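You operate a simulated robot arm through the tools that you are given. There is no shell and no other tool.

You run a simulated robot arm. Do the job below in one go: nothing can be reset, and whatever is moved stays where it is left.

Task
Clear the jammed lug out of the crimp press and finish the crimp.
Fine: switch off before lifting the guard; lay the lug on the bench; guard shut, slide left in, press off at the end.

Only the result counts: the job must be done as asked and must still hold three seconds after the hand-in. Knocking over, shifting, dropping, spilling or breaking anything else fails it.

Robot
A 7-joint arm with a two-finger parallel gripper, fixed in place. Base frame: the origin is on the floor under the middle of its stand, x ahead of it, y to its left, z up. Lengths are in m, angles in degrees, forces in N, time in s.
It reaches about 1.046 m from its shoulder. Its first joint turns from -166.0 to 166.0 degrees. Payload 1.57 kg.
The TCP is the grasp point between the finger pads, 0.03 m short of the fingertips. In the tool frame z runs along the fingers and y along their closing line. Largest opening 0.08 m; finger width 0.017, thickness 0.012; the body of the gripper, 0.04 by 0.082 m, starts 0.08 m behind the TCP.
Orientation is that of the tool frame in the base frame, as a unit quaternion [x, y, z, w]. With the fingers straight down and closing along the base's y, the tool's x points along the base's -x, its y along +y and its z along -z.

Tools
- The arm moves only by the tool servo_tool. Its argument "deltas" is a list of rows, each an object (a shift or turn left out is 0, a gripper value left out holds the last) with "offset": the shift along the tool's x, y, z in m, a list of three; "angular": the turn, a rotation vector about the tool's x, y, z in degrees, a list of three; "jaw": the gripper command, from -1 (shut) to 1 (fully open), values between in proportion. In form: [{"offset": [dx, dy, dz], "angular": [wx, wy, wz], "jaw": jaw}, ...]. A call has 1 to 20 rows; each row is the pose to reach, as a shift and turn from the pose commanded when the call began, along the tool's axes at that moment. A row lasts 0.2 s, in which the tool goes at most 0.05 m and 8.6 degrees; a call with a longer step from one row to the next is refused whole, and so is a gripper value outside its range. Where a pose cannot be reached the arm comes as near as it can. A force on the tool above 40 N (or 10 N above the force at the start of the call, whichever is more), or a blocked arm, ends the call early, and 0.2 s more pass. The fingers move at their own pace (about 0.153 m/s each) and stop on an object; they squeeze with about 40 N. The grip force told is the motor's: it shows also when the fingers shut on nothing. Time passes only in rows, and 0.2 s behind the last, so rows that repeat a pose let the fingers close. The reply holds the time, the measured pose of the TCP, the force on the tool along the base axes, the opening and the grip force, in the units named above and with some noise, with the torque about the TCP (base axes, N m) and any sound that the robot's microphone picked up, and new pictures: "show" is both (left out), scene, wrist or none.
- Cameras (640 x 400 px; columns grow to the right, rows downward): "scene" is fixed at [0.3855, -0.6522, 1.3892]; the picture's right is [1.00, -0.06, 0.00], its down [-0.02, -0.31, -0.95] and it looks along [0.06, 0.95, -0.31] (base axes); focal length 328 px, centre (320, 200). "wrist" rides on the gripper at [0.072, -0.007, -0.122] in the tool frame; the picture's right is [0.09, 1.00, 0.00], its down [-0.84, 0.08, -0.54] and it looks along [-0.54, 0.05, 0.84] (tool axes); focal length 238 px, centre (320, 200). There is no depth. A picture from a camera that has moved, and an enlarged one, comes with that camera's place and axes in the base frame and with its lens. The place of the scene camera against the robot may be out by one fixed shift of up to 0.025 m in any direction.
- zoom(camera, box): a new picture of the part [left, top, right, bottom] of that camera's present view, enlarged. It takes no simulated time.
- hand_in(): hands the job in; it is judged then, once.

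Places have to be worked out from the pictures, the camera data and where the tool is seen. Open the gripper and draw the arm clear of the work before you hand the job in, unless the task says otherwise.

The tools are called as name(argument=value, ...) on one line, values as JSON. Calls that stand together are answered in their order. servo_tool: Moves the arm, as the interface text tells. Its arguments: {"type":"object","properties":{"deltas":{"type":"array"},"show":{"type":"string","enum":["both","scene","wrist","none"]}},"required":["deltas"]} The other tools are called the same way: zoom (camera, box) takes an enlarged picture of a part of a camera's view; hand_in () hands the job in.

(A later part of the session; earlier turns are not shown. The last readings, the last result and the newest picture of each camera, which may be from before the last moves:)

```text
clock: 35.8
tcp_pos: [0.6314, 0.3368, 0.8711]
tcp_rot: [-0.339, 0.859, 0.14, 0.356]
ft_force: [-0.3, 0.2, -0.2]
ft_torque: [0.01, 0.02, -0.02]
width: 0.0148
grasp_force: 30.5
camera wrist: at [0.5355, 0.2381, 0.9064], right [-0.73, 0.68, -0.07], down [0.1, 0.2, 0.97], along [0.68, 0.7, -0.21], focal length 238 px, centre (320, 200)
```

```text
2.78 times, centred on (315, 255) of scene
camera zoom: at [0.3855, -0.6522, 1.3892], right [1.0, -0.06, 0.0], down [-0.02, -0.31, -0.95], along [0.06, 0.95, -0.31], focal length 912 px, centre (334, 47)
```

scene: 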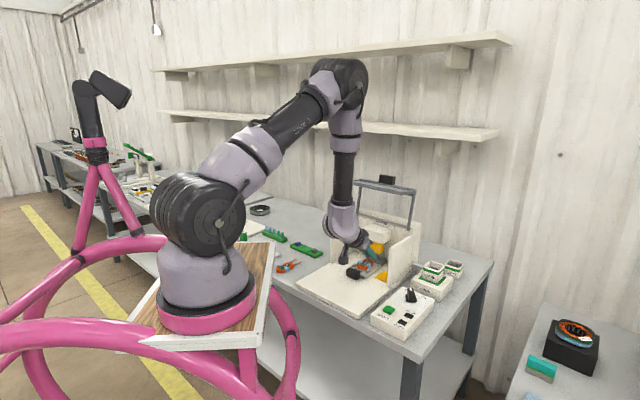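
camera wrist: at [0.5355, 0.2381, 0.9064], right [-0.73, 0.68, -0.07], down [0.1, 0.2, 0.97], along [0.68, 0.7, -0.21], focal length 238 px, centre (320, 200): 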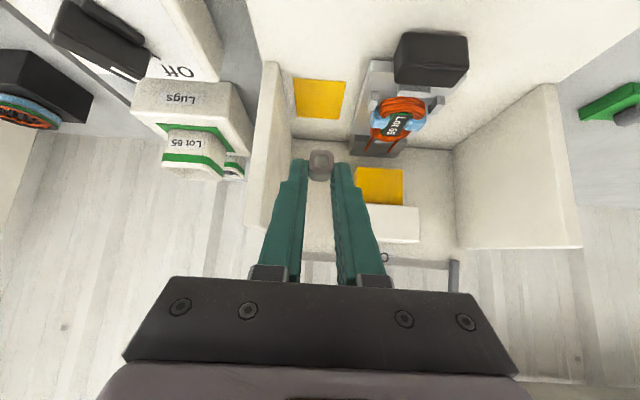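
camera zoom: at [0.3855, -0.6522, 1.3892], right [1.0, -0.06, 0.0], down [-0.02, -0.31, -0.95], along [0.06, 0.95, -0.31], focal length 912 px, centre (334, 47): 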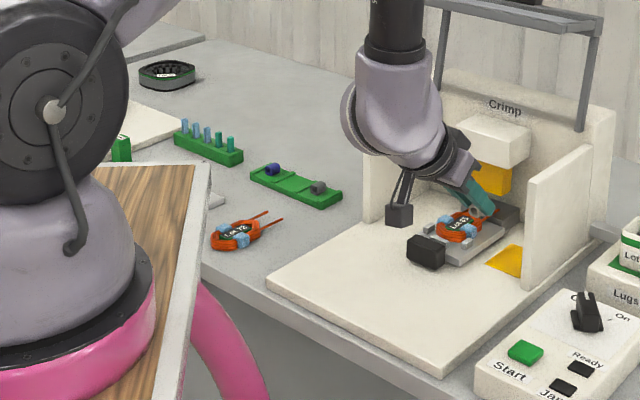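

The lug is out of the press. I'll carry it sideways to a clear patch of bench to the left of the press (about n=0.70, r=−0.075), between the spare coil, the green tray and the press.

servo_tool(deltas=[{"offset": [0.0106, 0.04, -0.0106]}, {"offset": [0.0212, 0.085, -0.0212]}, {"offset": [0.0212, 0.13, -0.0212]}, {"offset": [0.0212, 0.175, -0.0212]}, {"offset": [0.0212, 0.22, -0.0212]}, {"offset": [0.01, 0.26, -0.01]}, {"offset": [0.01, 0.26, -0.01]}])

zoom(camera="wrist", box=[200, 0, 520, 200])

zoom(camera="scene", box=[240, 200, 400, 320])

```text
clock: 37.4
tcp_pos: [0.4433, 0.5172, 0.8706]
tcp_rot: [-0.338, 0.859, 0.141, 0.356]
ft_force: [0.0, -0.4, 0.1]
ft_torque: [0.03, -0.05, 0.0]
width: 0.0148
grasp_force: 30.3
camera wrist: at [0.3476, 0.4197, 0.9056], right [-0.73, 0.68, -0.07], down [0.1, 0.2, 0.97], along [0.68, 0.7, -0.21], focal length 238 px, centre (320, 200)
```

scene: 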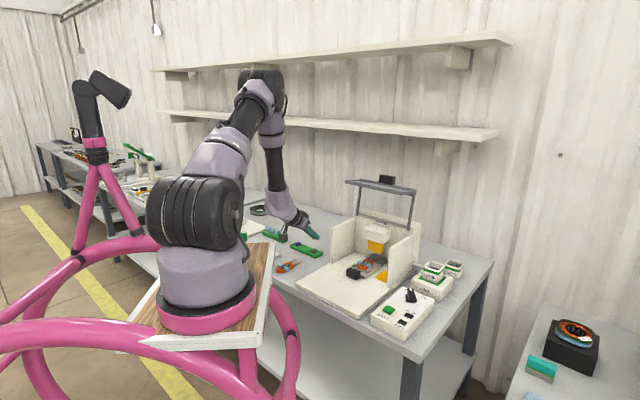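
wrist: 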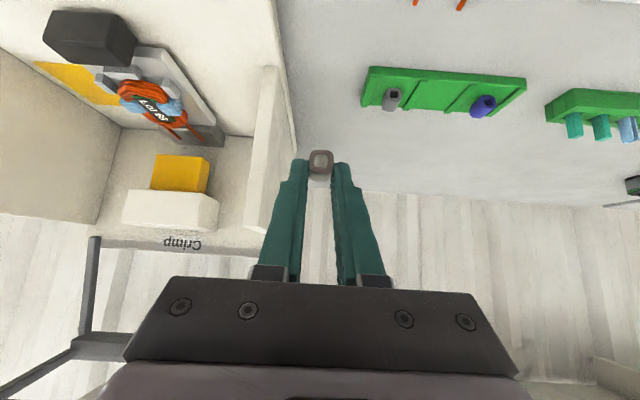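

```text
2.00 times, centred on (360, 100) of wrist
camera zoom: at [0.3476, 0.4197, 0.9056], right [-0.73, 0.68, -0.07], down [0.1, 0.2, 0.97], along [0.68, 0.7, -0.21], focal length 477 px, centre (240, 400)
```

zoom: 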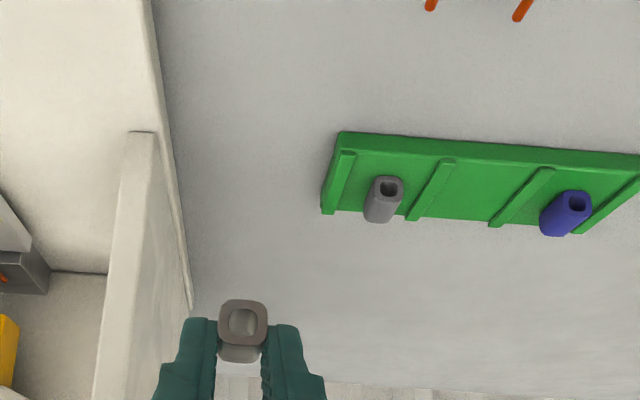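

```text
3.33 times, centred on (320, 260) of scene
camera zoom: at [0.3855, -0.6522, 1.3892], right [1.0, -0.06, 0.0], down [-0.02, -0.31, -0.95], along [0.06, 0.95, -0.31], focal length 1093 px, centre (320, 0)
```

zoom: 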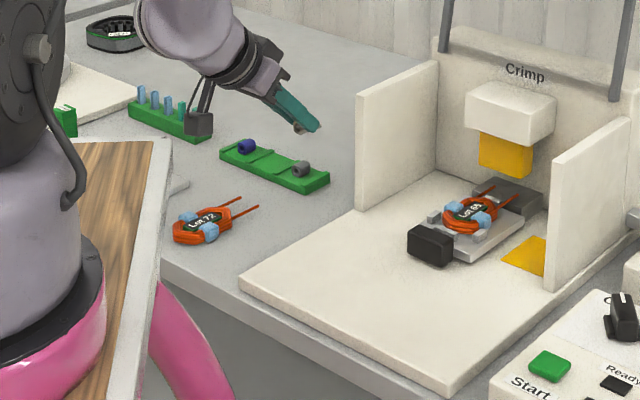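

Clear bench lies directly below: tray corner and coil leads are ≥4 cm away. Lowering the lug straight down to just above the bench.

servo_tool(deltas=[{"offset": [0.02, 0, 0.02]}, {"offset": [0.045, 0, 0.045]}, {"offset": [0.065, 0, 0.065]}, {"offset": [0.078, 0, 0.078]}, {"offset": [0.078, 0, 0.078]}])

zoom(camera="wrist", box=[240, 80, 400, 220])

zoom(camera="scene", box=[260, 220, 360, 290])

```text
clock: 38.6
tcp_pos: [0.4456, 0.5174, 0.7584]
tcp_rot: [-0.338, 0.86, 0.14, 0.356]
ft_force: [-0.9, 0.2, -0.1]
ft_torque: [-0.01, -0.01, -0.01]
width: 0.0147
grasp_force: 30.8
camera wrist: at [0.3497, 0.419, 0.7937], right [-0.73, 0.68, -0.07], down [0.1, 0.2, 0.97], along [0.68, 0.7, -0.21], focal length 238 px, centre (320, 200)
```

scene: 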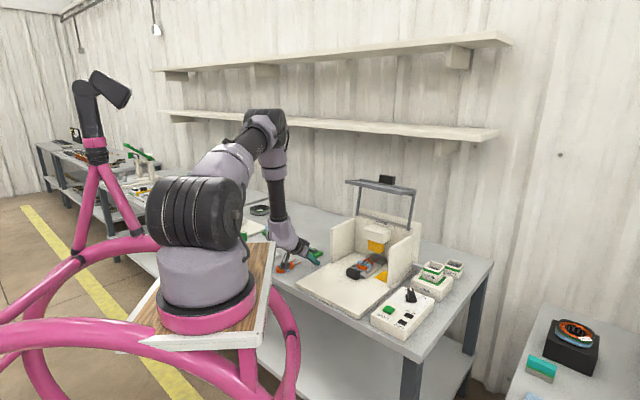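
wrist: 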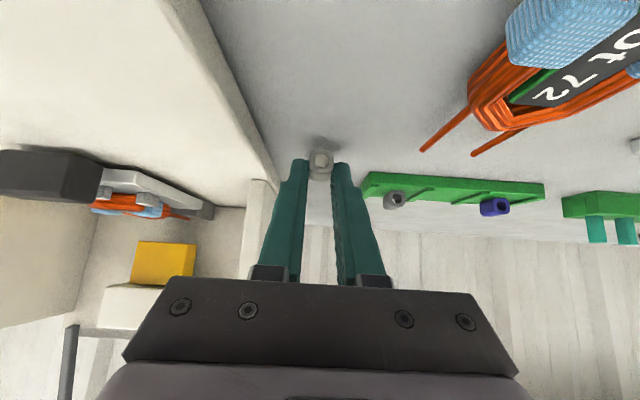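

```text
2.86 times, centred on (320, 150) of wrist
camera zoom: at [0.3497, 0.419, 0.7937], right [-0.73, 0.68, -0.07], down [0.1, 0.2, 0.97], along [0.68, 0.7, -0.21], focal length 681 px, centre (320, 343)
```

zoom: 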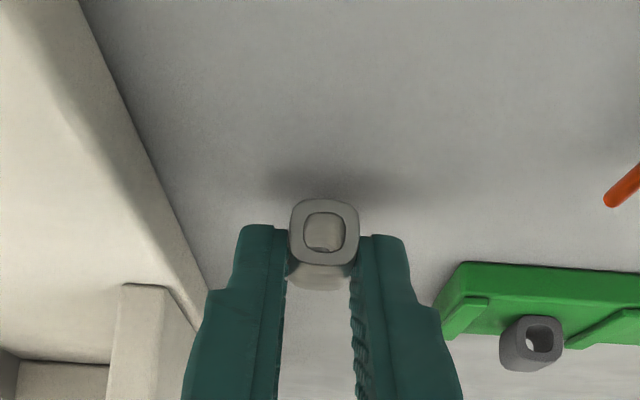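

```text
5.71 times, centred on (310, 255) of scene
camera zoom: at [0.3855, -0.6522, 1.3892], right [1.0, -0.06, 0.0], down [-0.02, -0.31, -0.95], along [0.06, 0.95, -0.31], focal length 1873 px, centre (377, -114)
```

zoom: 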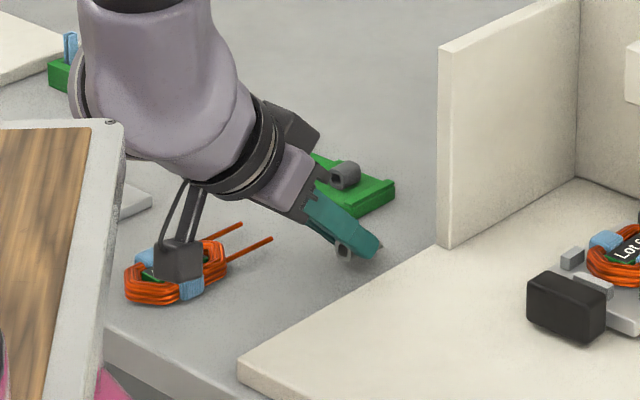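

The lug is about a centimetre above the bench. Lowering in small steps while watching the force.

servo_tool(deltas=[{"offset": [0.0025, 0, 0.0025]}, {"offset": [0.0045, 0, 0.0045]}, {"offset": [0.0045, 0, 0.0045]}], show="none")

servo_tool(deltas=[{"offset": [0.0015, 0, 0.0015]}, {"offset": [0.0022, 0, 0.0022]}, {"offset": [0.0022, 0, 0.0022]}], show="wrist")

zoom(camera="wrist", box=[240, 80, 400, 220])

zoom(camera="scene", box=[290, 240, 340, 280])

```text
clock: 39.4
tcp_pos: [0.4438, 0.5166, 0.7508]
tcp_rot: [-0.338, 0.86, 0.14, 0.357]
ft_force: [0.6, 0.6, -1.1]
ft_torque: [0.0, -0.01, -0.01]
width: 0.0148
grasp_force: 31.3
```

```text
clock: 40.2
tcp_pos: [0.4428, 0.5169, 0.7486]
tcp_rot: [-0.339, 0.86, 0.141, 0.356]
ft_force: [-0.7, -0.2, -0.1]
ft_torque: [-0.01, -0.03, 0.0]
width: 0.015
grasp_force: 30.7
camera wrist: at [0.3482, 0.4185, 0.7846], right [-0.73, 0.68, -0.07], down [0.1, 0.2, 0.97], along [0.68, 0.7, -0.21], focal length 238 px, centre (320, 200)
```

wrist: 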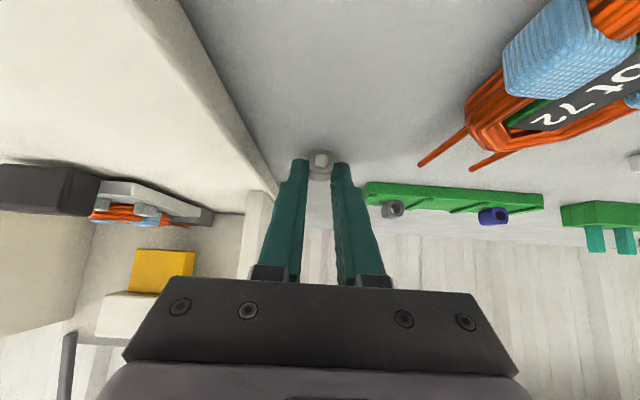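

```text
2.86 times, centred on (320, 150) of wrist
camera zoom: at [0.3482, 0.4185, 0.7846], right [-0.73, 0.68, -0.07], down [0.1, 0.2, 0.97], along [0.68, 0.7, -0.21], focal length 681 px, centre (320, 343)
```

zoom: 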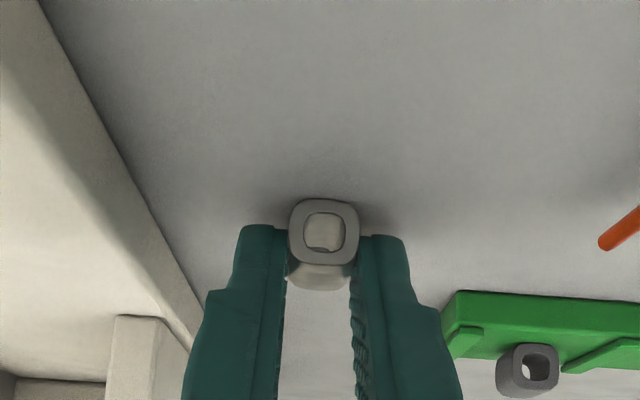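

```text
10.00 times, centred on (315, 260) of scene
camera zoom: at [0.3855, -0.6522, 1.3892], right [1.0, -0.06, 0.0], down [-0.02, -0.31, -0.95], along [0.06, 0.95, -0.31], focal length 3278 px, centre (370, -400)
```

zoom: 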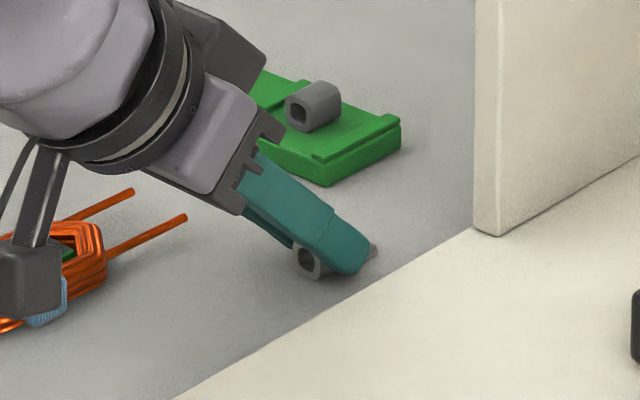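

Still no contact at TCP z=0.7486; shadows show a few millimetres left. Continuing down gently.

servo_tool(deltas=[{"offset": [0.001, 0, 0.001]}, {"offset": [0.002, 0, 0.002]}, {"offset": [0.002, 0, 0.002]}], show="none")

```text
clock: 41.0
tcp_pos: [0.444, 0.5176, 0.7475]
tcp_rot: [-0.339, 0.859, 0.142, 0.357]
ft_force: [-2.0, -6.2, 24.6]
ft_torque: [0.21, -0.4, -0.11]
width: 0.0148
grasp_force: 30.4
```

Contact with the bench (25 N up). I'll ease back about 1.5 mm, then open the fingers and leave the lug.

servo_tool(deltas=[{"offset": [-0.001, 0, -0.001]}, {"offset": [-0.001, 0, -0.001], "jaw": -0.4}, {"offset": [-0.001, 0, -0.001], "jaw": 0}, {"offset": [-0.001, 0, -0.001], "jaw": 0}])

zoom(camera="wrist", box=[240, 80, 400, 220])

```text
clock: 42.0
tcp_pos: [0.4401, 0.5182, 0.7471]
tcp_rot: [-0.339, 0.86, 0.141, 0.355]
ft_force: [-0.4, 0.6, 0.4]
ft_torque: [-0.04, -0.03, -0.04]
width: 0.0395
grasp_force: 0.1
camera wrist: at [0.3458, 0.4195, 0.7827], right [-0.73, 0.68, -0.06], down [0.1, 0.2, 0.97], along [0.68, 0.7, -0.21], focal length 238 px, centre (320, 200)
```

scene: 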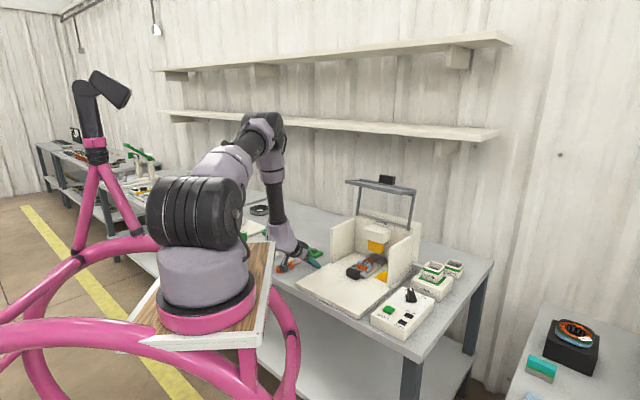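
wrist: 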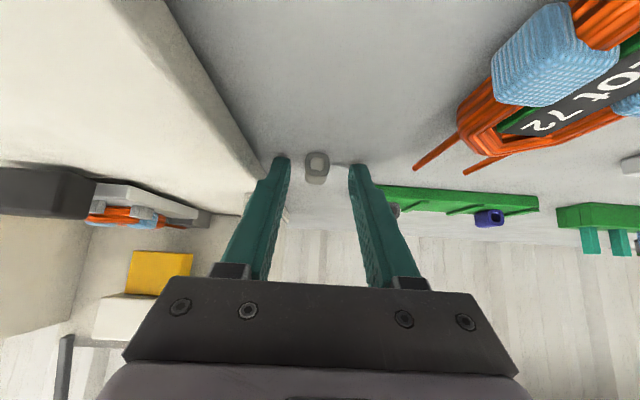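

```text
2.86 times, centred on (320, 150) of wrist
camera zoom: at [0.3458, 0.4195, 0.7827], right [-0.73, 0.68, -0.06], down [0.1, 0.2, 0.97], along [0.68, 0.7, -0.21], focal length 681 px, centre (320, 343)
```

zoom: 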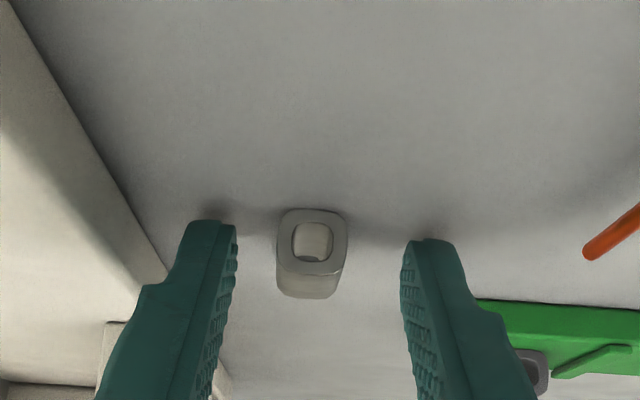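

The lug is lying on the bench, released. I'll rise straight up clear of it and then head up toward the guard handle.

servo_tool(deltas=[{"offset": [-0.0177, 0, -0.0177]}, {"offset": [-0.0354, 0, -0.0354]}, {"offset": [-0.0655, -0.0197, -0.0655], "jaw": 1}, {"offset": [-0.0956, -0.0394, -0.0956]}, {"offset": [-0.1257, -0.0591, -0.1257]}, {"offset": [-0.1558, -0.0788, -0.1558]}, {"offset": [-0.1859, -0.0985, -0.1859]}, {"offset": [-0.2161, -0.1182, -0.2161]}, {"offset": [-0.2462, -0.1379, -0.2462]}, {"offset": [-0.2763, -0.1576, -0.2763]}, {"offset": [-0.3061, -0.1775, -0.3061]}, {"offset": [-0.3061, -0.1775, -0.3061]}])

zoom(camera="scene", box=[250, 200, 430, 320])

zoom(camera="scene", box=[335, 235, 405, 290])

```text
clock: 44.6
tcp_pos: [0.5642, 0.3854, 1.1792]
tcp_rot: [-0.339, 0.86, 0.14, 0.356]
ft_force: [0.6, 0.6, -0.1]
ft_torque: [0.01, -0.05, -0.02]
width: 0.08
grasp_force: 0.1
camera wrist: at [0.4682, 0.2869, 1.2144], right [-0.73, 0.68, -0.06], down [0.1, 0.2, 0.97], along [0.68, 0.7, -0.21], focal length 238 px, centre (320, 200)
```

scene: 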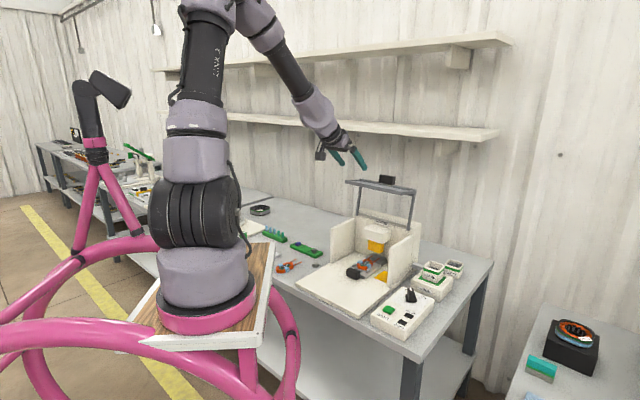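
wrist: 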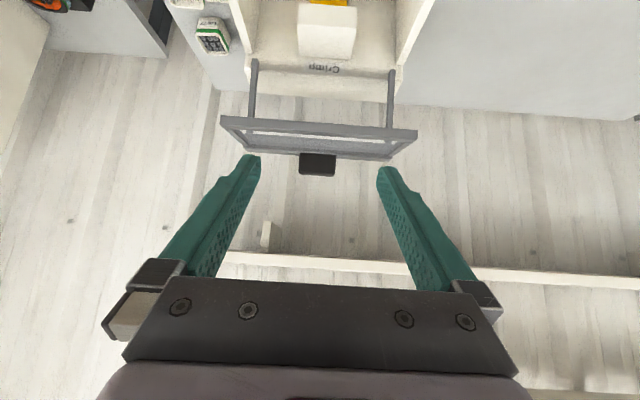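

```text
3.33 times, centred on (340, 260) of scene
camera zoom: at [0.3855, -0.6522, 1.3892], right [1.0, -0.06, 0.0], down [-0.02, -0.31, -0.95], along [0.06, 0.95, -0.31], focal length 1093 px, centre (253, 0)
```

zoom: 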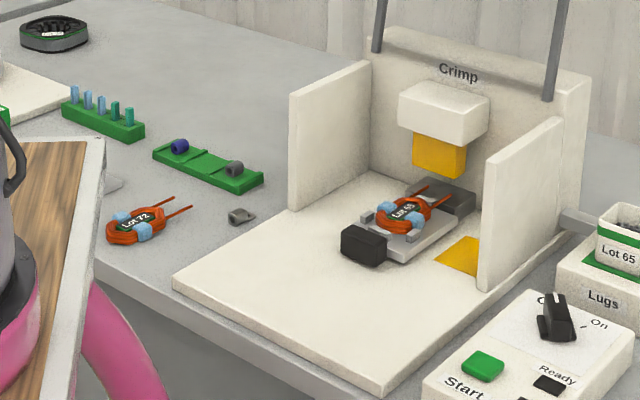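

```text
7.27 times, centred on (370, 262) of scene
camera zoom: at [0.3855, -0.6522, 1.3892], right [1.0, -0.06, 0.0], down [-0.02, -0.31, -0.95], along [0.06, 0.95, -0.31], focal length 2384 px, centre (-44, -254)
```

zoom: 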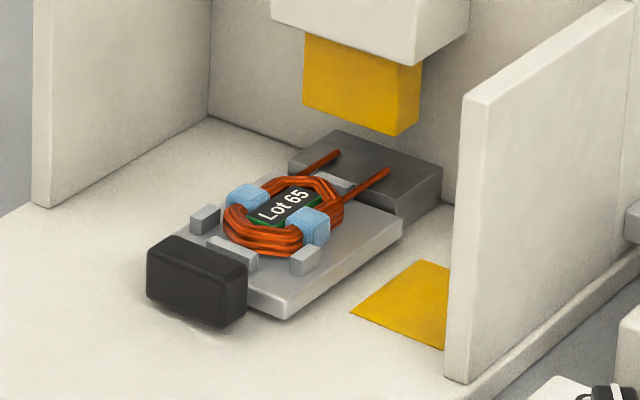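

The lug is on the bench and the slide still sits fully in against the anvil. Now moving to a standoff at the raised guard's handle.

servo_tool(deltas=[{"offset": [-0.0285, 0.001, 0.03]}, {"offset": [-0.057, 0.002, 0.06]}, {"offset": [-0.0855, 0.003, 0.09]}, {"offset": [-0.1138, 0.004, 0.1195]}, {"offset": [-0.1138, 0.004, 0.1495]}, {"offset": [-0.1138, 0.004, 0.1795]}, {"offset": [-0.1138, 0.004, 0.1795]}])

zoom(camera="scene", box=[310, 130, 430, 250])

```text
clock: 46.2
tcp_pos: [0.715, 0.5294, 1.1354]
tcp_rot: [-0.338, 0.86, 0.14, 0.356]
ft_force: [-0.4, -0.1, -0.2]
ft_torque: [-0.01, 0.0, 0.0]
width: 0.08
grasp_force: 0.0
camera wrist: at [0.6191, 0.4319, 1.17], right [-0.73, 0.68, -0.07], down [0.1, 0.2, 0.97], along [0.68, 0.7, -0.21], focal length 238 px, centre (320, 200)
```

scene: 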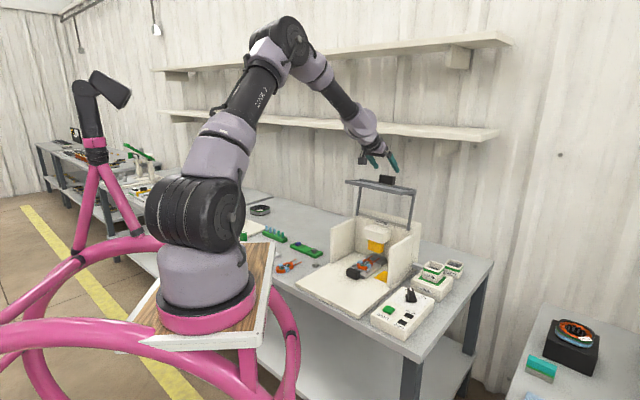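
wrist: 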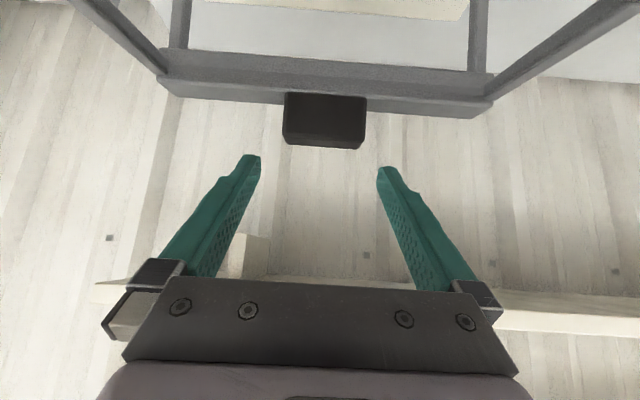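

```text
3.33 times, centred on (370, 190) of scene
camera zoom: at [0.3855, -0.6522, 1.3892], right [1.0, -0.06, 0.0], down [-0.02, -0.31, -0.95], along [0.06, 0.95, -0.31], focal length 1093 px, centre (153, 233)
```

zoom: 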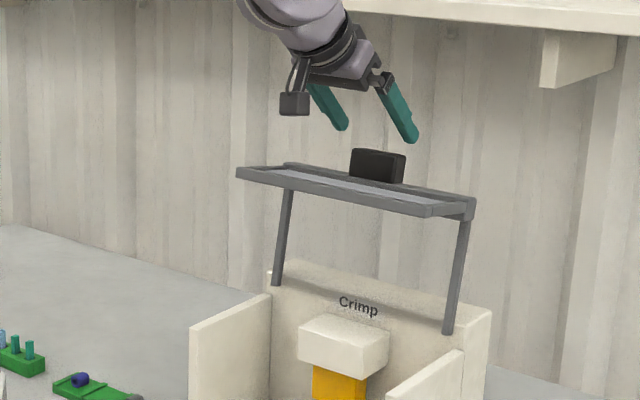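

The handle is visible just ahead, slightly below the finger axis (centre ≈ n 0.903, z 1.077). I'll move onto it with a corrected offset so the pads meet its full side, then grip.

servo_tool(deltas=[{"offset": [0.01, 0.003, 0.015]}, {"offset": [0.0201, 0.003, 0.03]}, {"offset": [0.0201, 0.003, 0.0424]}, {"offset": [0.0201, 0.003, 0.0424]}])

zoom(camera="scene", box=[330, 140, 430, 230])

```text
clock: 47.2
tcp_pos: [0.7231, 0.5444, 1.0905]
tcp_rot: [-0.338, 0.86, 0.14, 0.357]
ft_force: [0.5, 0.3, -0.1]
ft_torque: [-0.02, 0.04, 0.01]
width: 0.0801
grasp_force: 0.0
camera wrist: at [0.6276, 0.4458, 1.125], right [-0.73, 0.68, -0.06], down [0.1, 0.2, 0.97], along [0.68, 0.7, -0.21], focal length 238 px, centre (320, 200)
```

scene: 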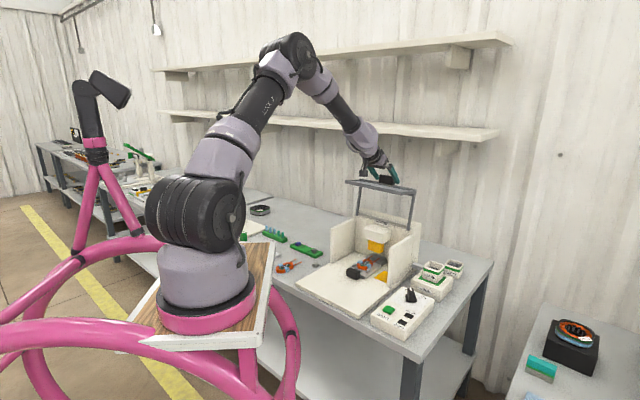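
wrist: 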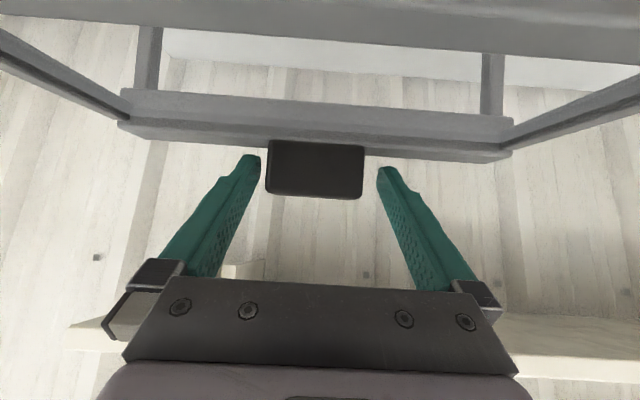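

```text
4.44 times, centred on (380, 185) of scene
camera zoom: at [0.3855, -0.6522, 1.3892], right [1.0, -0.06, 0.0], down [-0.02, -0.31, -0.95], along [0.06, 0.95, -0.31], focal length 1457 px, centre (53, 267)
```

zoom: 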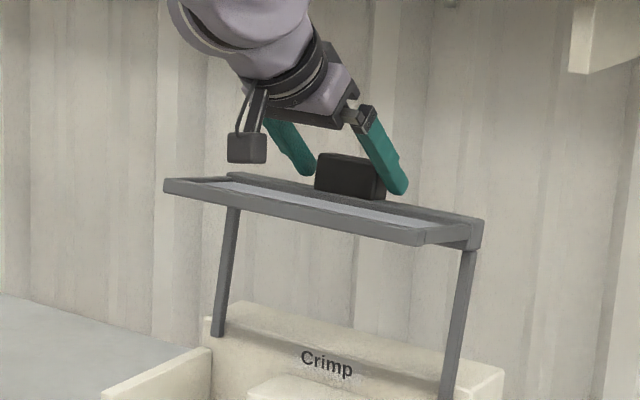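

The fingers now straddle the handle squarely. Nudging 3 mm sideways and gripping.

servo_tool(deltas=[{"offset": [0.003, -0.003, 0.0], "jaw": 0.7}, {"offset": [0.003, -0.003, 0.0], "jaw": 0.2}, {"offset": [0.003, -0.003, 0.0], "jaw": -0.2}, {"offset": [0.003, -0.003, 0.0], "jaw": -0.2}], show="wrist")

```text
clock: 48.2
tcp_pos: [0.7231, 0.5407, 1.0872]
tcp_rot: [-0.339, 0.86, 0.14, 0.356]
ft_force: [-0.8, -1.6, 0.0]
ft_torque: [-0.15, 0.06, 1.12]
width: 0.0604
grasp_force: 44.7
camera wrist: at [0.6285, 0.4419, 1.1227], right [-0.73, 0.68, -0.07], down [0.1, 0.2, 0.97], along [0.68, 0.7, -0.21], focal length 238 px, centre (320, 200)
```

wrist: 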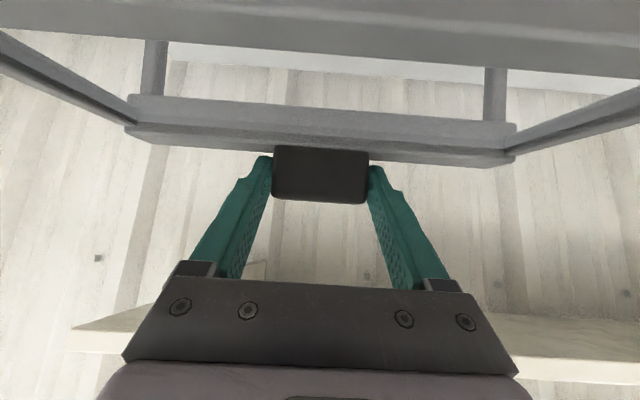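

Firm grip with near-zero side load. Lowering the guard along the reverse arc, first ~15°.

servo_tool(deltas=[{"offset": [0.0101, 0, -0.0114]}, {"offset": [0.0211, 0, -0.0228]}, {"offset": [0.0333, 0, -0.0334]}, {"offset": [0.0333, 0, -0.0334]}])

zoom(camera="scene", box=[310, 140, 430, 260])

```text
clock: 49.2
tcp_pos: [0.6897, 0.5063, 1.0881]
tcp_rot: [-0.338, 0.86, 0.14, 0.356]
ft_force: [15.4, -3.4, -1.3]
ft_torque: [1.36, -0.67, 0.73]
width: 0.06
grasp_force: 44.5
camera wrist: at [0.5943, 0.4084, 1.123], right [-0.72, 0.69, -0.07], down [0.1, 0.2, 0.97], along [0.68, 0.7, -0.21], focal length 238 px, centre (320, 200)
```

scene: 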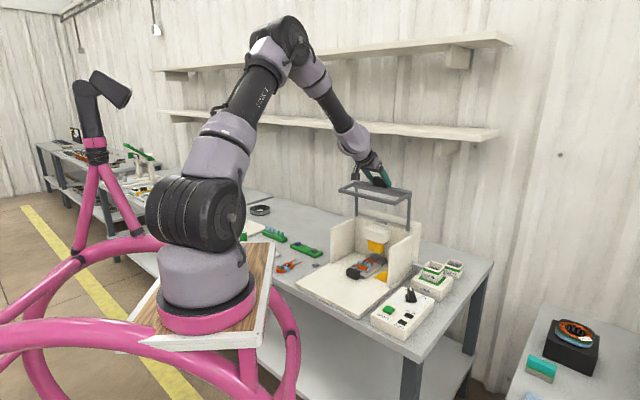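
wrist: 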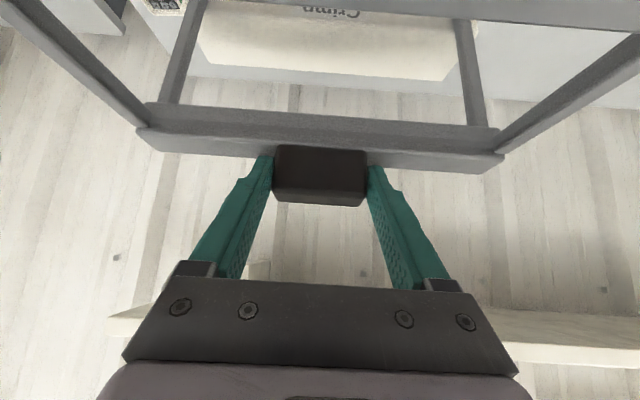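

```text
3.33 times, centred on (370, 200) of scene
camera zoom: at [0.3855, -0.6522, 1.3892], right [1.0, -0.06, 0.0], down [-0.02, -0.31, -0.95], along [0.06, 0.95, -0.31], focal length 1093 px, centre (153, 200)
```

zoom: 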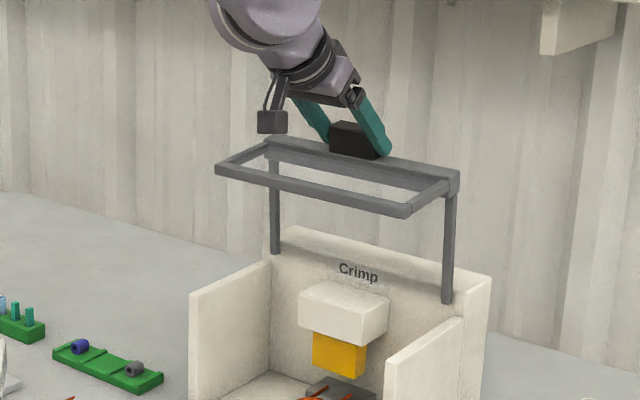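

The guard follows smoothly. Continuing the closing arc to roughly halfway.

servo_tool(deltas=[{"offset": [0.013, -0.001, -0.0095]}, {"offset": [0.0271, -0.002, -0.0173]}, {"offset": [0.0419, -0.002, -0.024]}, {"offset": [0.0573, -0.002, -0.0289]}, {"offset": [0.0731, -0.002, -0.0329]}, {"offset": [0.0731, -0.002, -0.0329]}])

zoom(camera="scene", box=[310, 160, 430, 280])

```text
clock: 50.6
tcp_pos: [0.6366, 0.4532, 1.0605]
tcp_rot: [-0.336, 0.861, 0.139, 0.357]
ft_force: [24.0, -17.2, 5.4]
ft_torque: [1.49, -0.6, 0.28]
width: 0.0602
grasp_force: 45.1
camera wrist: at [0.5408, 0.3555, 1.0957], right [-0.72, 0.69, -0.07], down [0.1, 0.2, 0.98], along [0.68, 0.7, -0.21], focal length 238 px, centre (320, 200)
```

scene: 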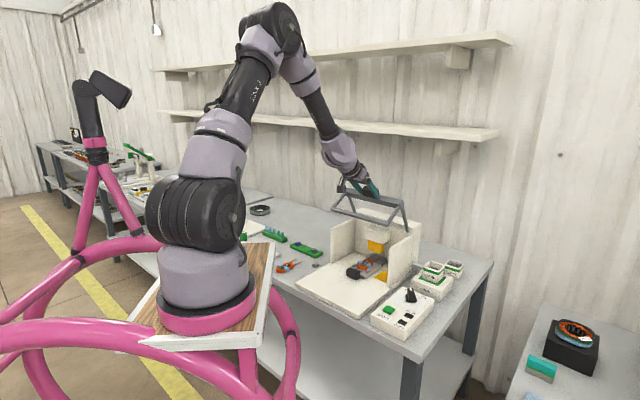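
wrist: 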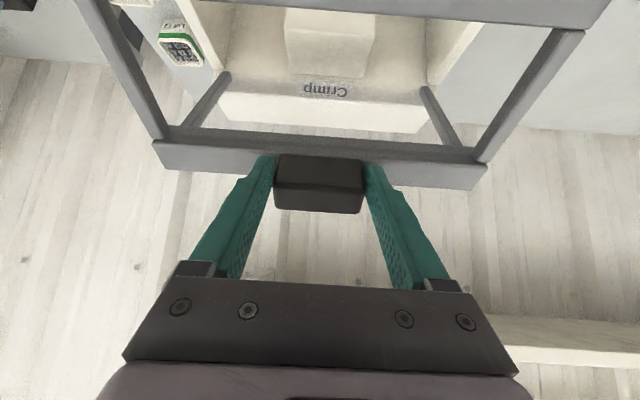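

```text
3.33 times, centred on (370, 220) of scene
camera zoom: at [0.3855, -0.6522, 1.3892], right [1.0, -0.06, 0.0], down [-0.02, -0.31, -0.95], along [0.06, 0.95, -0.31], focal length 1093 px, centre (153, 133)
```

zoom: 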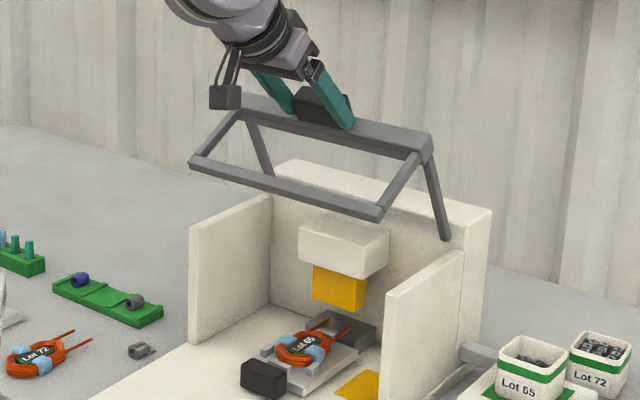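

Halfway down; a sideways load shows the handle sits a few mm further right, so I'll correct that while continuing to about 30°.

servo_tool(deltas=[{"offset": [0.003, -0.003, 0.0]}, {"offset": [0.016, -0.0035, -0.0026]}, {"offset": [0.0324, -0.004, -0.0033]}, {"offset": [0.0487, -0.0042, -0.0026]}, {"offset": [0.0648, -0.0045, -0.0005]}, {"offset": [0.0807, -0.0047, 0.0031]}, {"offset": [0.0807, -0.0047, 0.0031]}])

zoom(camera="scene", box=[310, 170, 430, 290])

```text
clock: 52.2
tcp_pos: [0.5966, 0.4151, 0.9993]
tcp_rot: [-0.339, 0.859, 0.142, 0.355]
ft_force: [6.0, -8.4, 7.6]
ft_torque: [1.74, -0.1, 0.61]
width: 0.0603
grasp_force: 45.1
camera wrist: at [0.5024, 0.3159, 1.0345], right [-0.73, 0.68, -0.06], down [0.1, 0.2, 0.97], along [0.68, 0.7, -0.21], focal length 238 px, centre (320, 200)
```

scene: 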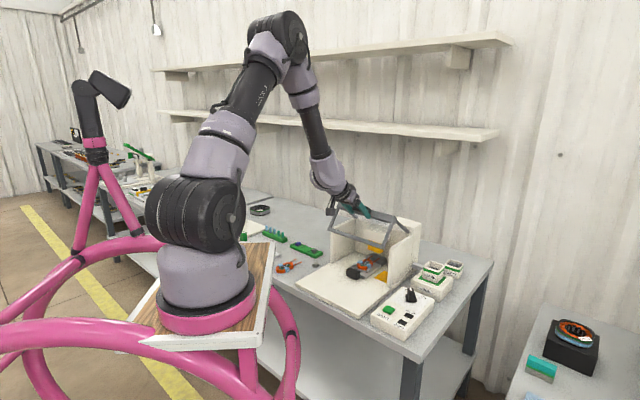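
wrist: 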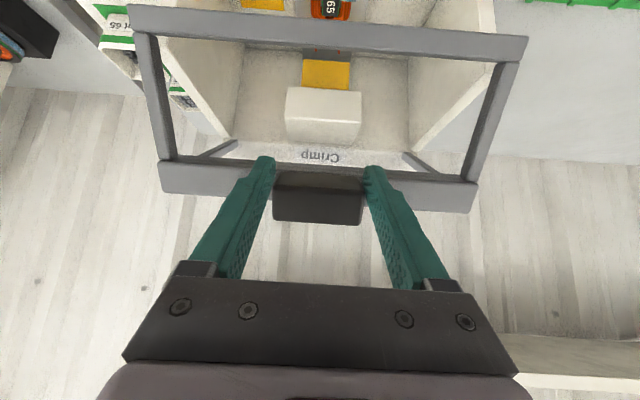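

```text
3.33 times, centred on (370, 230) of scene
camera zoom: at [0.3855, -0.6522, 1.3892], right [1.0, -0.06, 0.0], down [-0.02, -0.31, -0.95], along [0.06, 0.95, -0.31], focal length 1093 px, centre (153, 100)
```

zoom: 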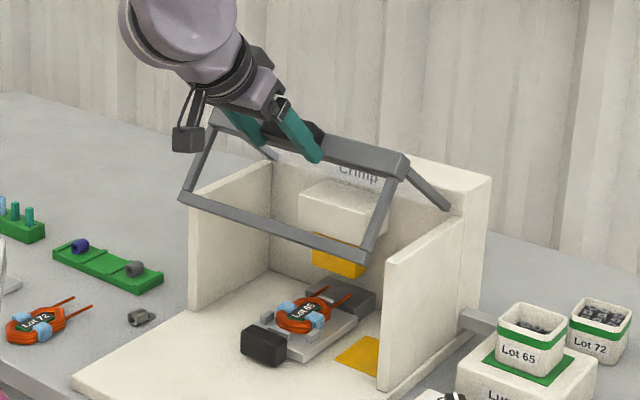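

Forces are small again; guard at ~35°. Continuing down to just short of closed.

servo_tool(deltas=[{"offset": [0.0156, -0.0005, 0.0051]}, {"offset": [0.0305, -0.001, 0.0113]}, {"offset": [0.045, -0.001, 0.0189]}, {"offset": [0.0588, -0.001, 0.0276]}, {"offset": [0.0717, -0.001, 0.0375]}, {"offset": [0.0717, -0.001, 0.0375]}])

zoom(camera="scene", box=[310, 180, 430, 300])

```text
clock: 53.6
tcp_pos: [0.582, 0.3982, 0.9218]
tcp_rot: [-0.339, 0.859, 0.14, 0.356]
ft_force: [-0.5, -2.9, 1.0]
ft_torque: [0.59, -0.36, 0.56]
width: 0.0597
grasp_force: 45.0
camera wrist: at [0.4865, 0.2998, 0.9576], right [-0.73, 0.68, -0.07], down [0.1, 0.2, 0.97], along [0.68, 0.7, -0.21], focal length 238 px, centre (320, 200)
```

scene: 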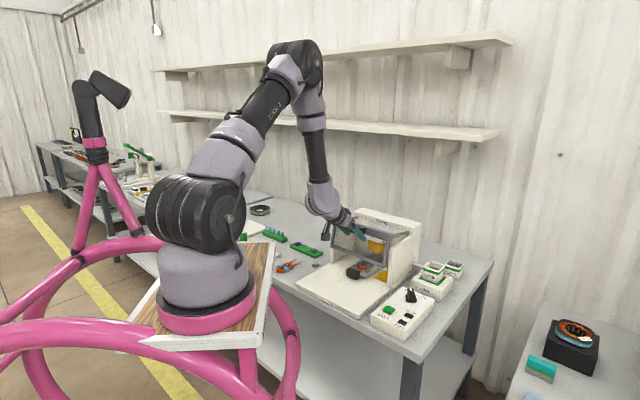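
wrist: 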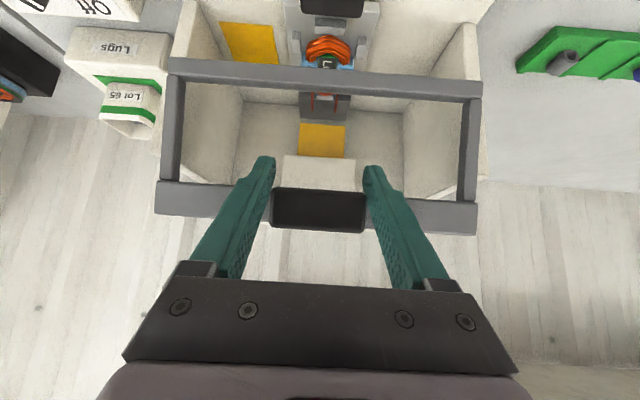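

```text
3.33 times, centred on (370, 240) of scene
camera zoom: at [0.3855, -0.6522, 1.3892], right [1.0, -0.06, 0.0], down [-0.02, -0.31, -0.95], along [0.06, 0.95, -0.31], focal length 1093 px, centre (153, 67)
```

zoom: 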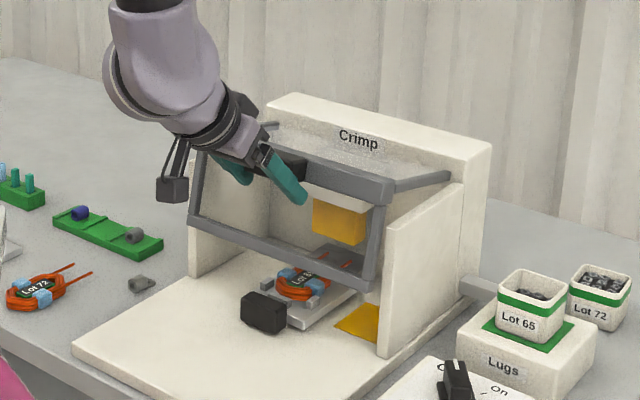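

About 11° left. Lowering the remaining ~3 cm gently until it seats.

servo_tool(deltas=[{"offset": [0.0075, 0, 0.007]}, {"offset": [0.015, 0, 0.0143]}, {"offset": [0.02, 0, 0.0192]}, {"offset": [0.02, 0, 0.0192]}])

zoom(camera="scene", box=[310, 180, 430, 300])

```text
clock: 54.6
tcp_pos: [0.5824, 0.3978, 0.8965]
tcp_rot: [-0.338, 0.859, 0.14, 0.357]
ft_force: [2.5, 0.1, 6.3]
ft_torque: [1.27, -0.69, 0.58]
width: 0.0597
grasp_force: 44.8
camera wrist: at [0.4863, 0.2995, 0.932], right [-0.73, 0.68, -0.07], down [0.1, 0.2, 0.98], along [0.68, 0.7, -0.21], focal length 238 px, centre (320, 200)
```

scene: 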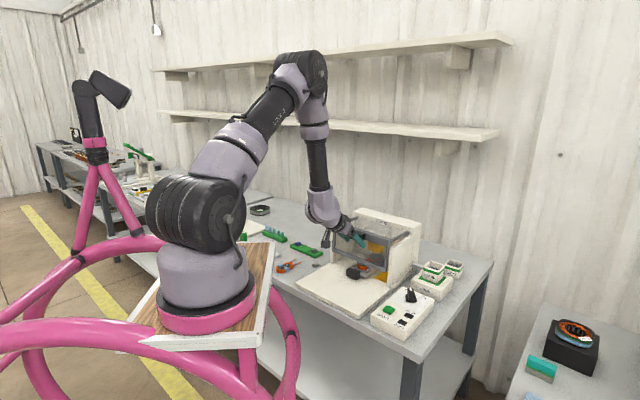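
wrist: 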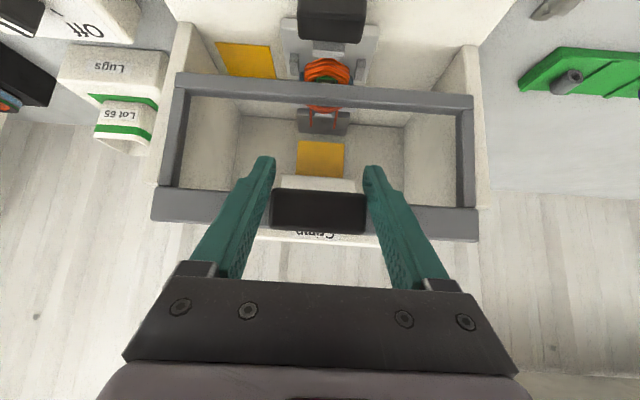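

```text
3.33 times, centred on (370, 240) of scene
camera zoom: at [0.3855, -0.6522, 1.3892], right [1.0, -0.06, 0.0], down [-0.02, -0.31, -0.95], along [0.06, 0.95, -0.31], focal length 1093 px, centre (153, 67)
```

zoom: 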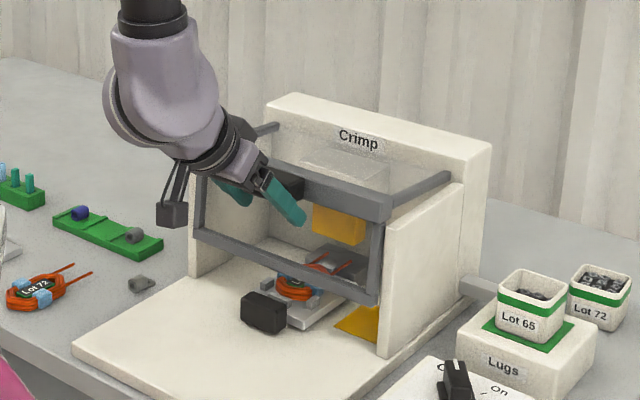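

servo_tool(deltas=[{"offset": [0.0035, 0, 0.0035]}, {"offset": [0.007, 0, 0.007]}, {"offset": [0.0095, 0, 0.0095]}, {"offset": [0.0095, 0, 0.0095]}])

zoom(camera="scene", box=[310, 190, 430, 300])

```text
clock: 55.6
tcp_pos: [0.5817, 0.3978, 0.8829]
tcp_rot: [-0.338, 0.859, 0.14, 0.357]
ft_force: [14.3, 9.3, 6.1]
ft_torque: [1.01, -0.65, 0.36]
width: 0.0598
grasp_force: 45.5
camera wrist: at [0.4863, 0.2996, 0.9177], right [-0.73, 0.68, -0.07], down [0.1, 0.2, 0.98], along [0.68, 0.7, -0.21], focal length 238 px, centre (320, 200)
```

scene: 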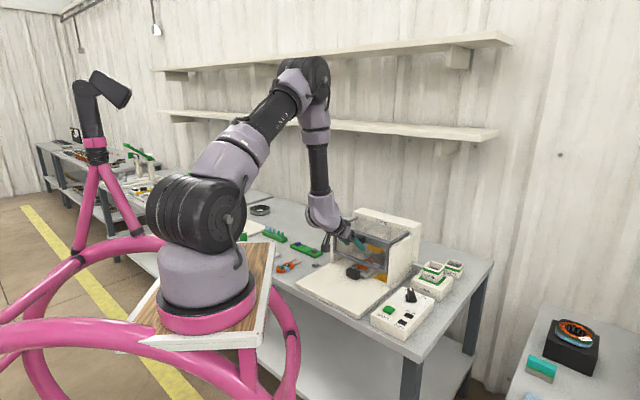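
wrist: 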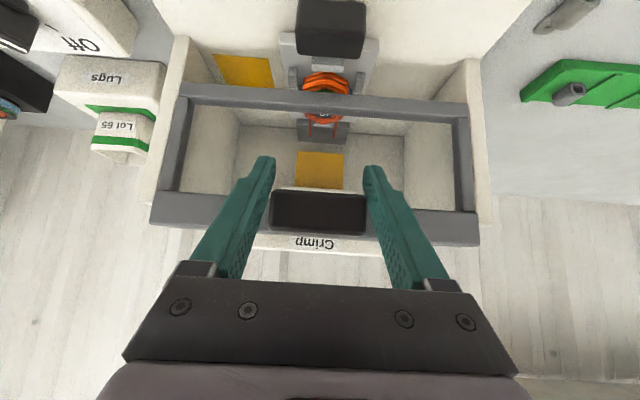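

```text
3.64 times, centred on (370, 245) of scene
camera zoom: at [0.3855, -0.6522, 1.3892], right [1.0, -0.06, 0.0], down [-0.02, -0.31, -0.95], along [0.06, 0.95, -0.31], focal length 1192 px, centre (138, 36)
```

zoom: 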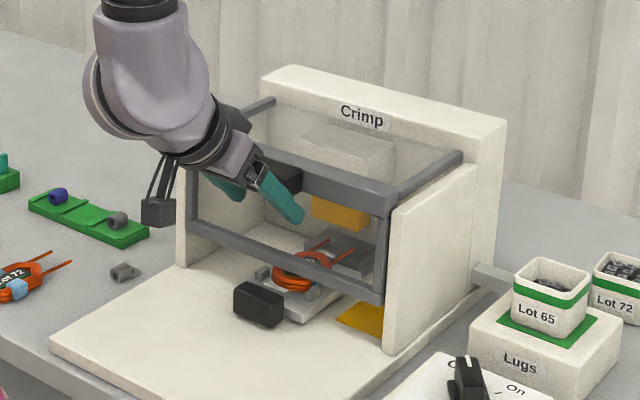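

It looks seated as in the first picture. I'll press down a few millimetres more to confirm it is on its stop.

servo_tool(deltas=[{"offset": [-0.001, 0, 0.004]}, {"offset": [-0.001, 0, 0.007]}, {"offset": [-0.001, 0, 0.007]}], show="wrist")

zoom(camera="scene", box=[310, 190, 430, 300])

```text
clock: 56.2
tcp_pos: [0.5832, 0.3983, 0.8805]
tcp_rot: [-0.338, 0.861, 0.14, 0.354]
ft_force: [-10.9, -16.2, 20.9]
ft_torque: [0.42, -0.14, 0.3]
width: 0.0601
grasp_force: 45.0
stopped in row 2: the force on the tool passed its limit at 53 N (the readings are from after the stop); the commanded pose is now the measured one
camera wrist: at [0.4868, 0.3, 0.9158], right [-0.73, 0.68, -0.06], down [0.1, 0.2, 0.97], along [0.68, 0.7, -0.22], focal length 238 px, centre (320, 200)
```

wrist: 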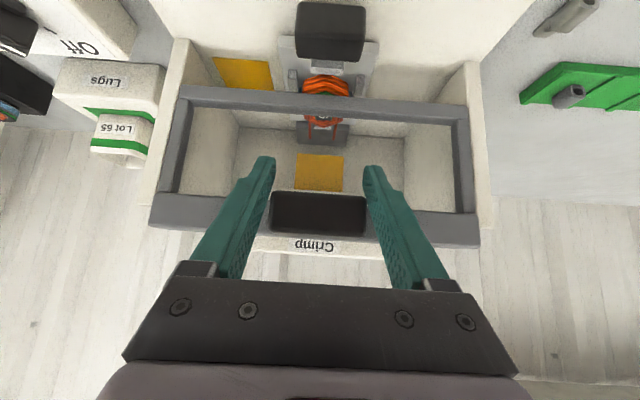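

```text
3.64 times, centred on (370, 245) of scene
camera zoom: at [0.3855, -0.6522, 1.3892], right [1.0, -0.06, 0.0], down [-0.02, -0.31, -0.95], along [0.06, 0.95, -0.31], focal length 1192 px, centre (138, 36)
```

zoom: 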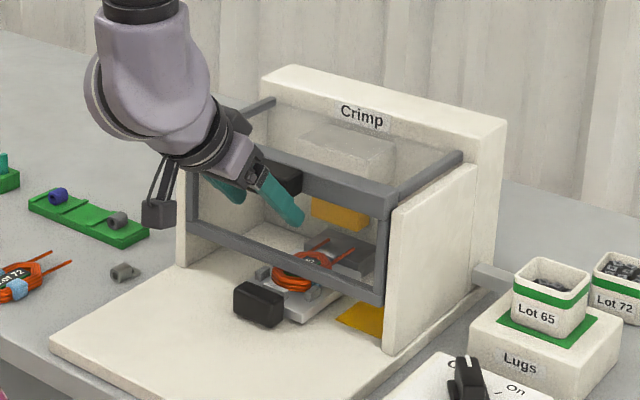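

The stop is firm – the guard is fully shut. Releasing and backing away along the fingers.

servo_tool(deltas=[{"offset": [0, 0, -0.002], "jaw": 0.5}, {"offset": [0, 0, -0.002], "jaw": 1}, {"offset": [0, 0, -0.002], "jaw": 1}, {"offset": [0, 0, -0.03], "jaw": 1}, {"offset": [0, 0, -0.07], "jaw": 1}, {"offset": [0, 0, -0.11], "jaw": 1}, {"offset": [0, 0, -0.11], "jaw": 1}])

zoom(camera="scene", box=[310, 190, 430, 300])

zoom(camera="wrist", box=[190, 0, 470, 220])

```text
clock: 57.8
tcp_pos: [0.5275, 0.3469, 0.9571]
tcp_rot: [-0.339, 0.86, 0.14, 0.354]
ft_force: [0.0, 0.0, 0.7]
ft_torque: [-0.02, 0.06, -0.03]
width: 0.08
grasp_force: 0.1
camera wrist: at [0.4317, 0.2486, 0.994], right [-0.73, 0.68, -0.06], down [0.1, 0.2, 0.97], along [0.68, 0.7, -0.22], focal length 238 px, centre (320, 200)
```

scene: 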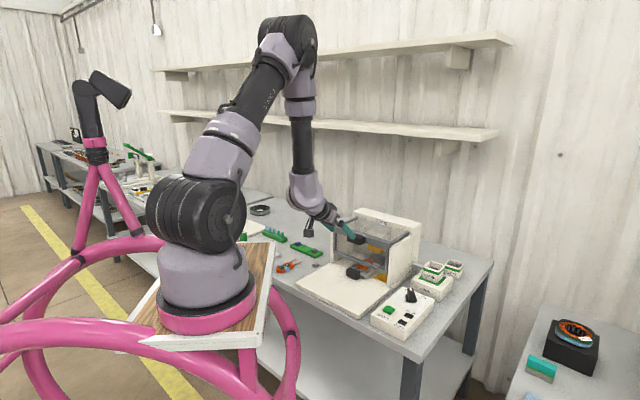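
wrist: 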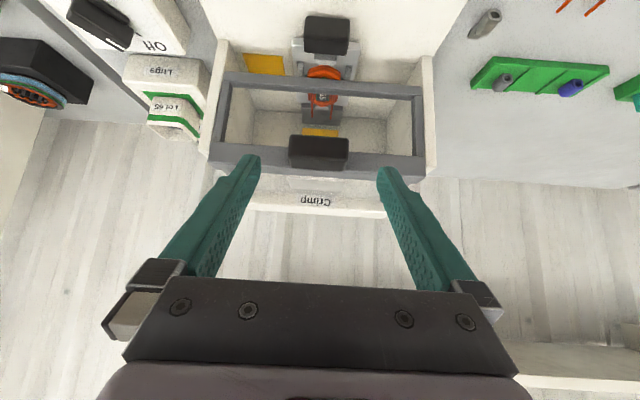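

```text
3.64 times, centred on (370, 245) of scene
camera zoom: at [0.3855, -0.6522, 1.3892], right [1.0, -0.06, 0.0], down [-0.02, -0.31, -0.95], along [0.06, 0.95, -0.31], focal length 1192 px, centre (138, 36)
```

zoom: 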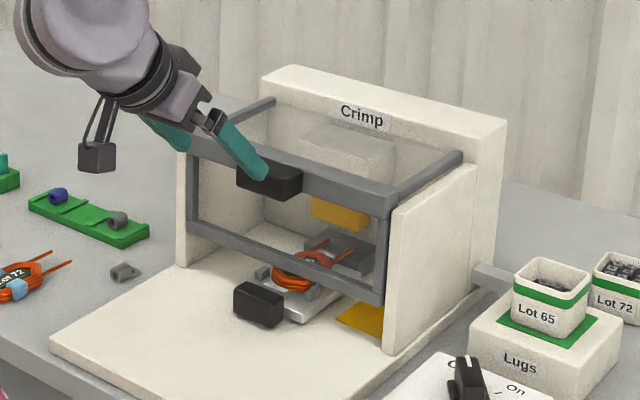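

```text
1.82 times, centred on (330, 110) of wrist
camera zoom: at [0.4317, 0.2486, 0.994], right [-0.73, 0.68, -0.06], down [0.1, 0.2, 0.97], along [0.68, 0.7, -0.22], focal length 433 px, centre (302, 364)
```

zoom: 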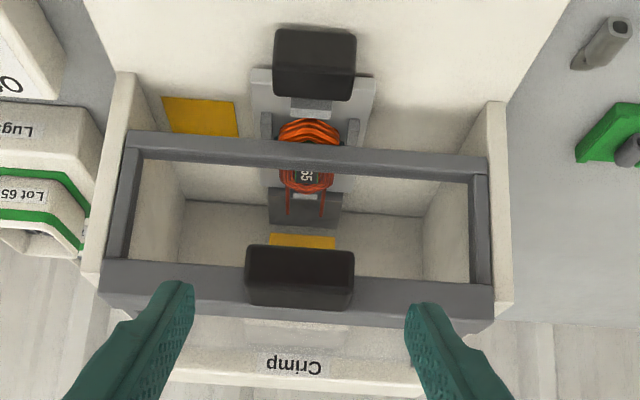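

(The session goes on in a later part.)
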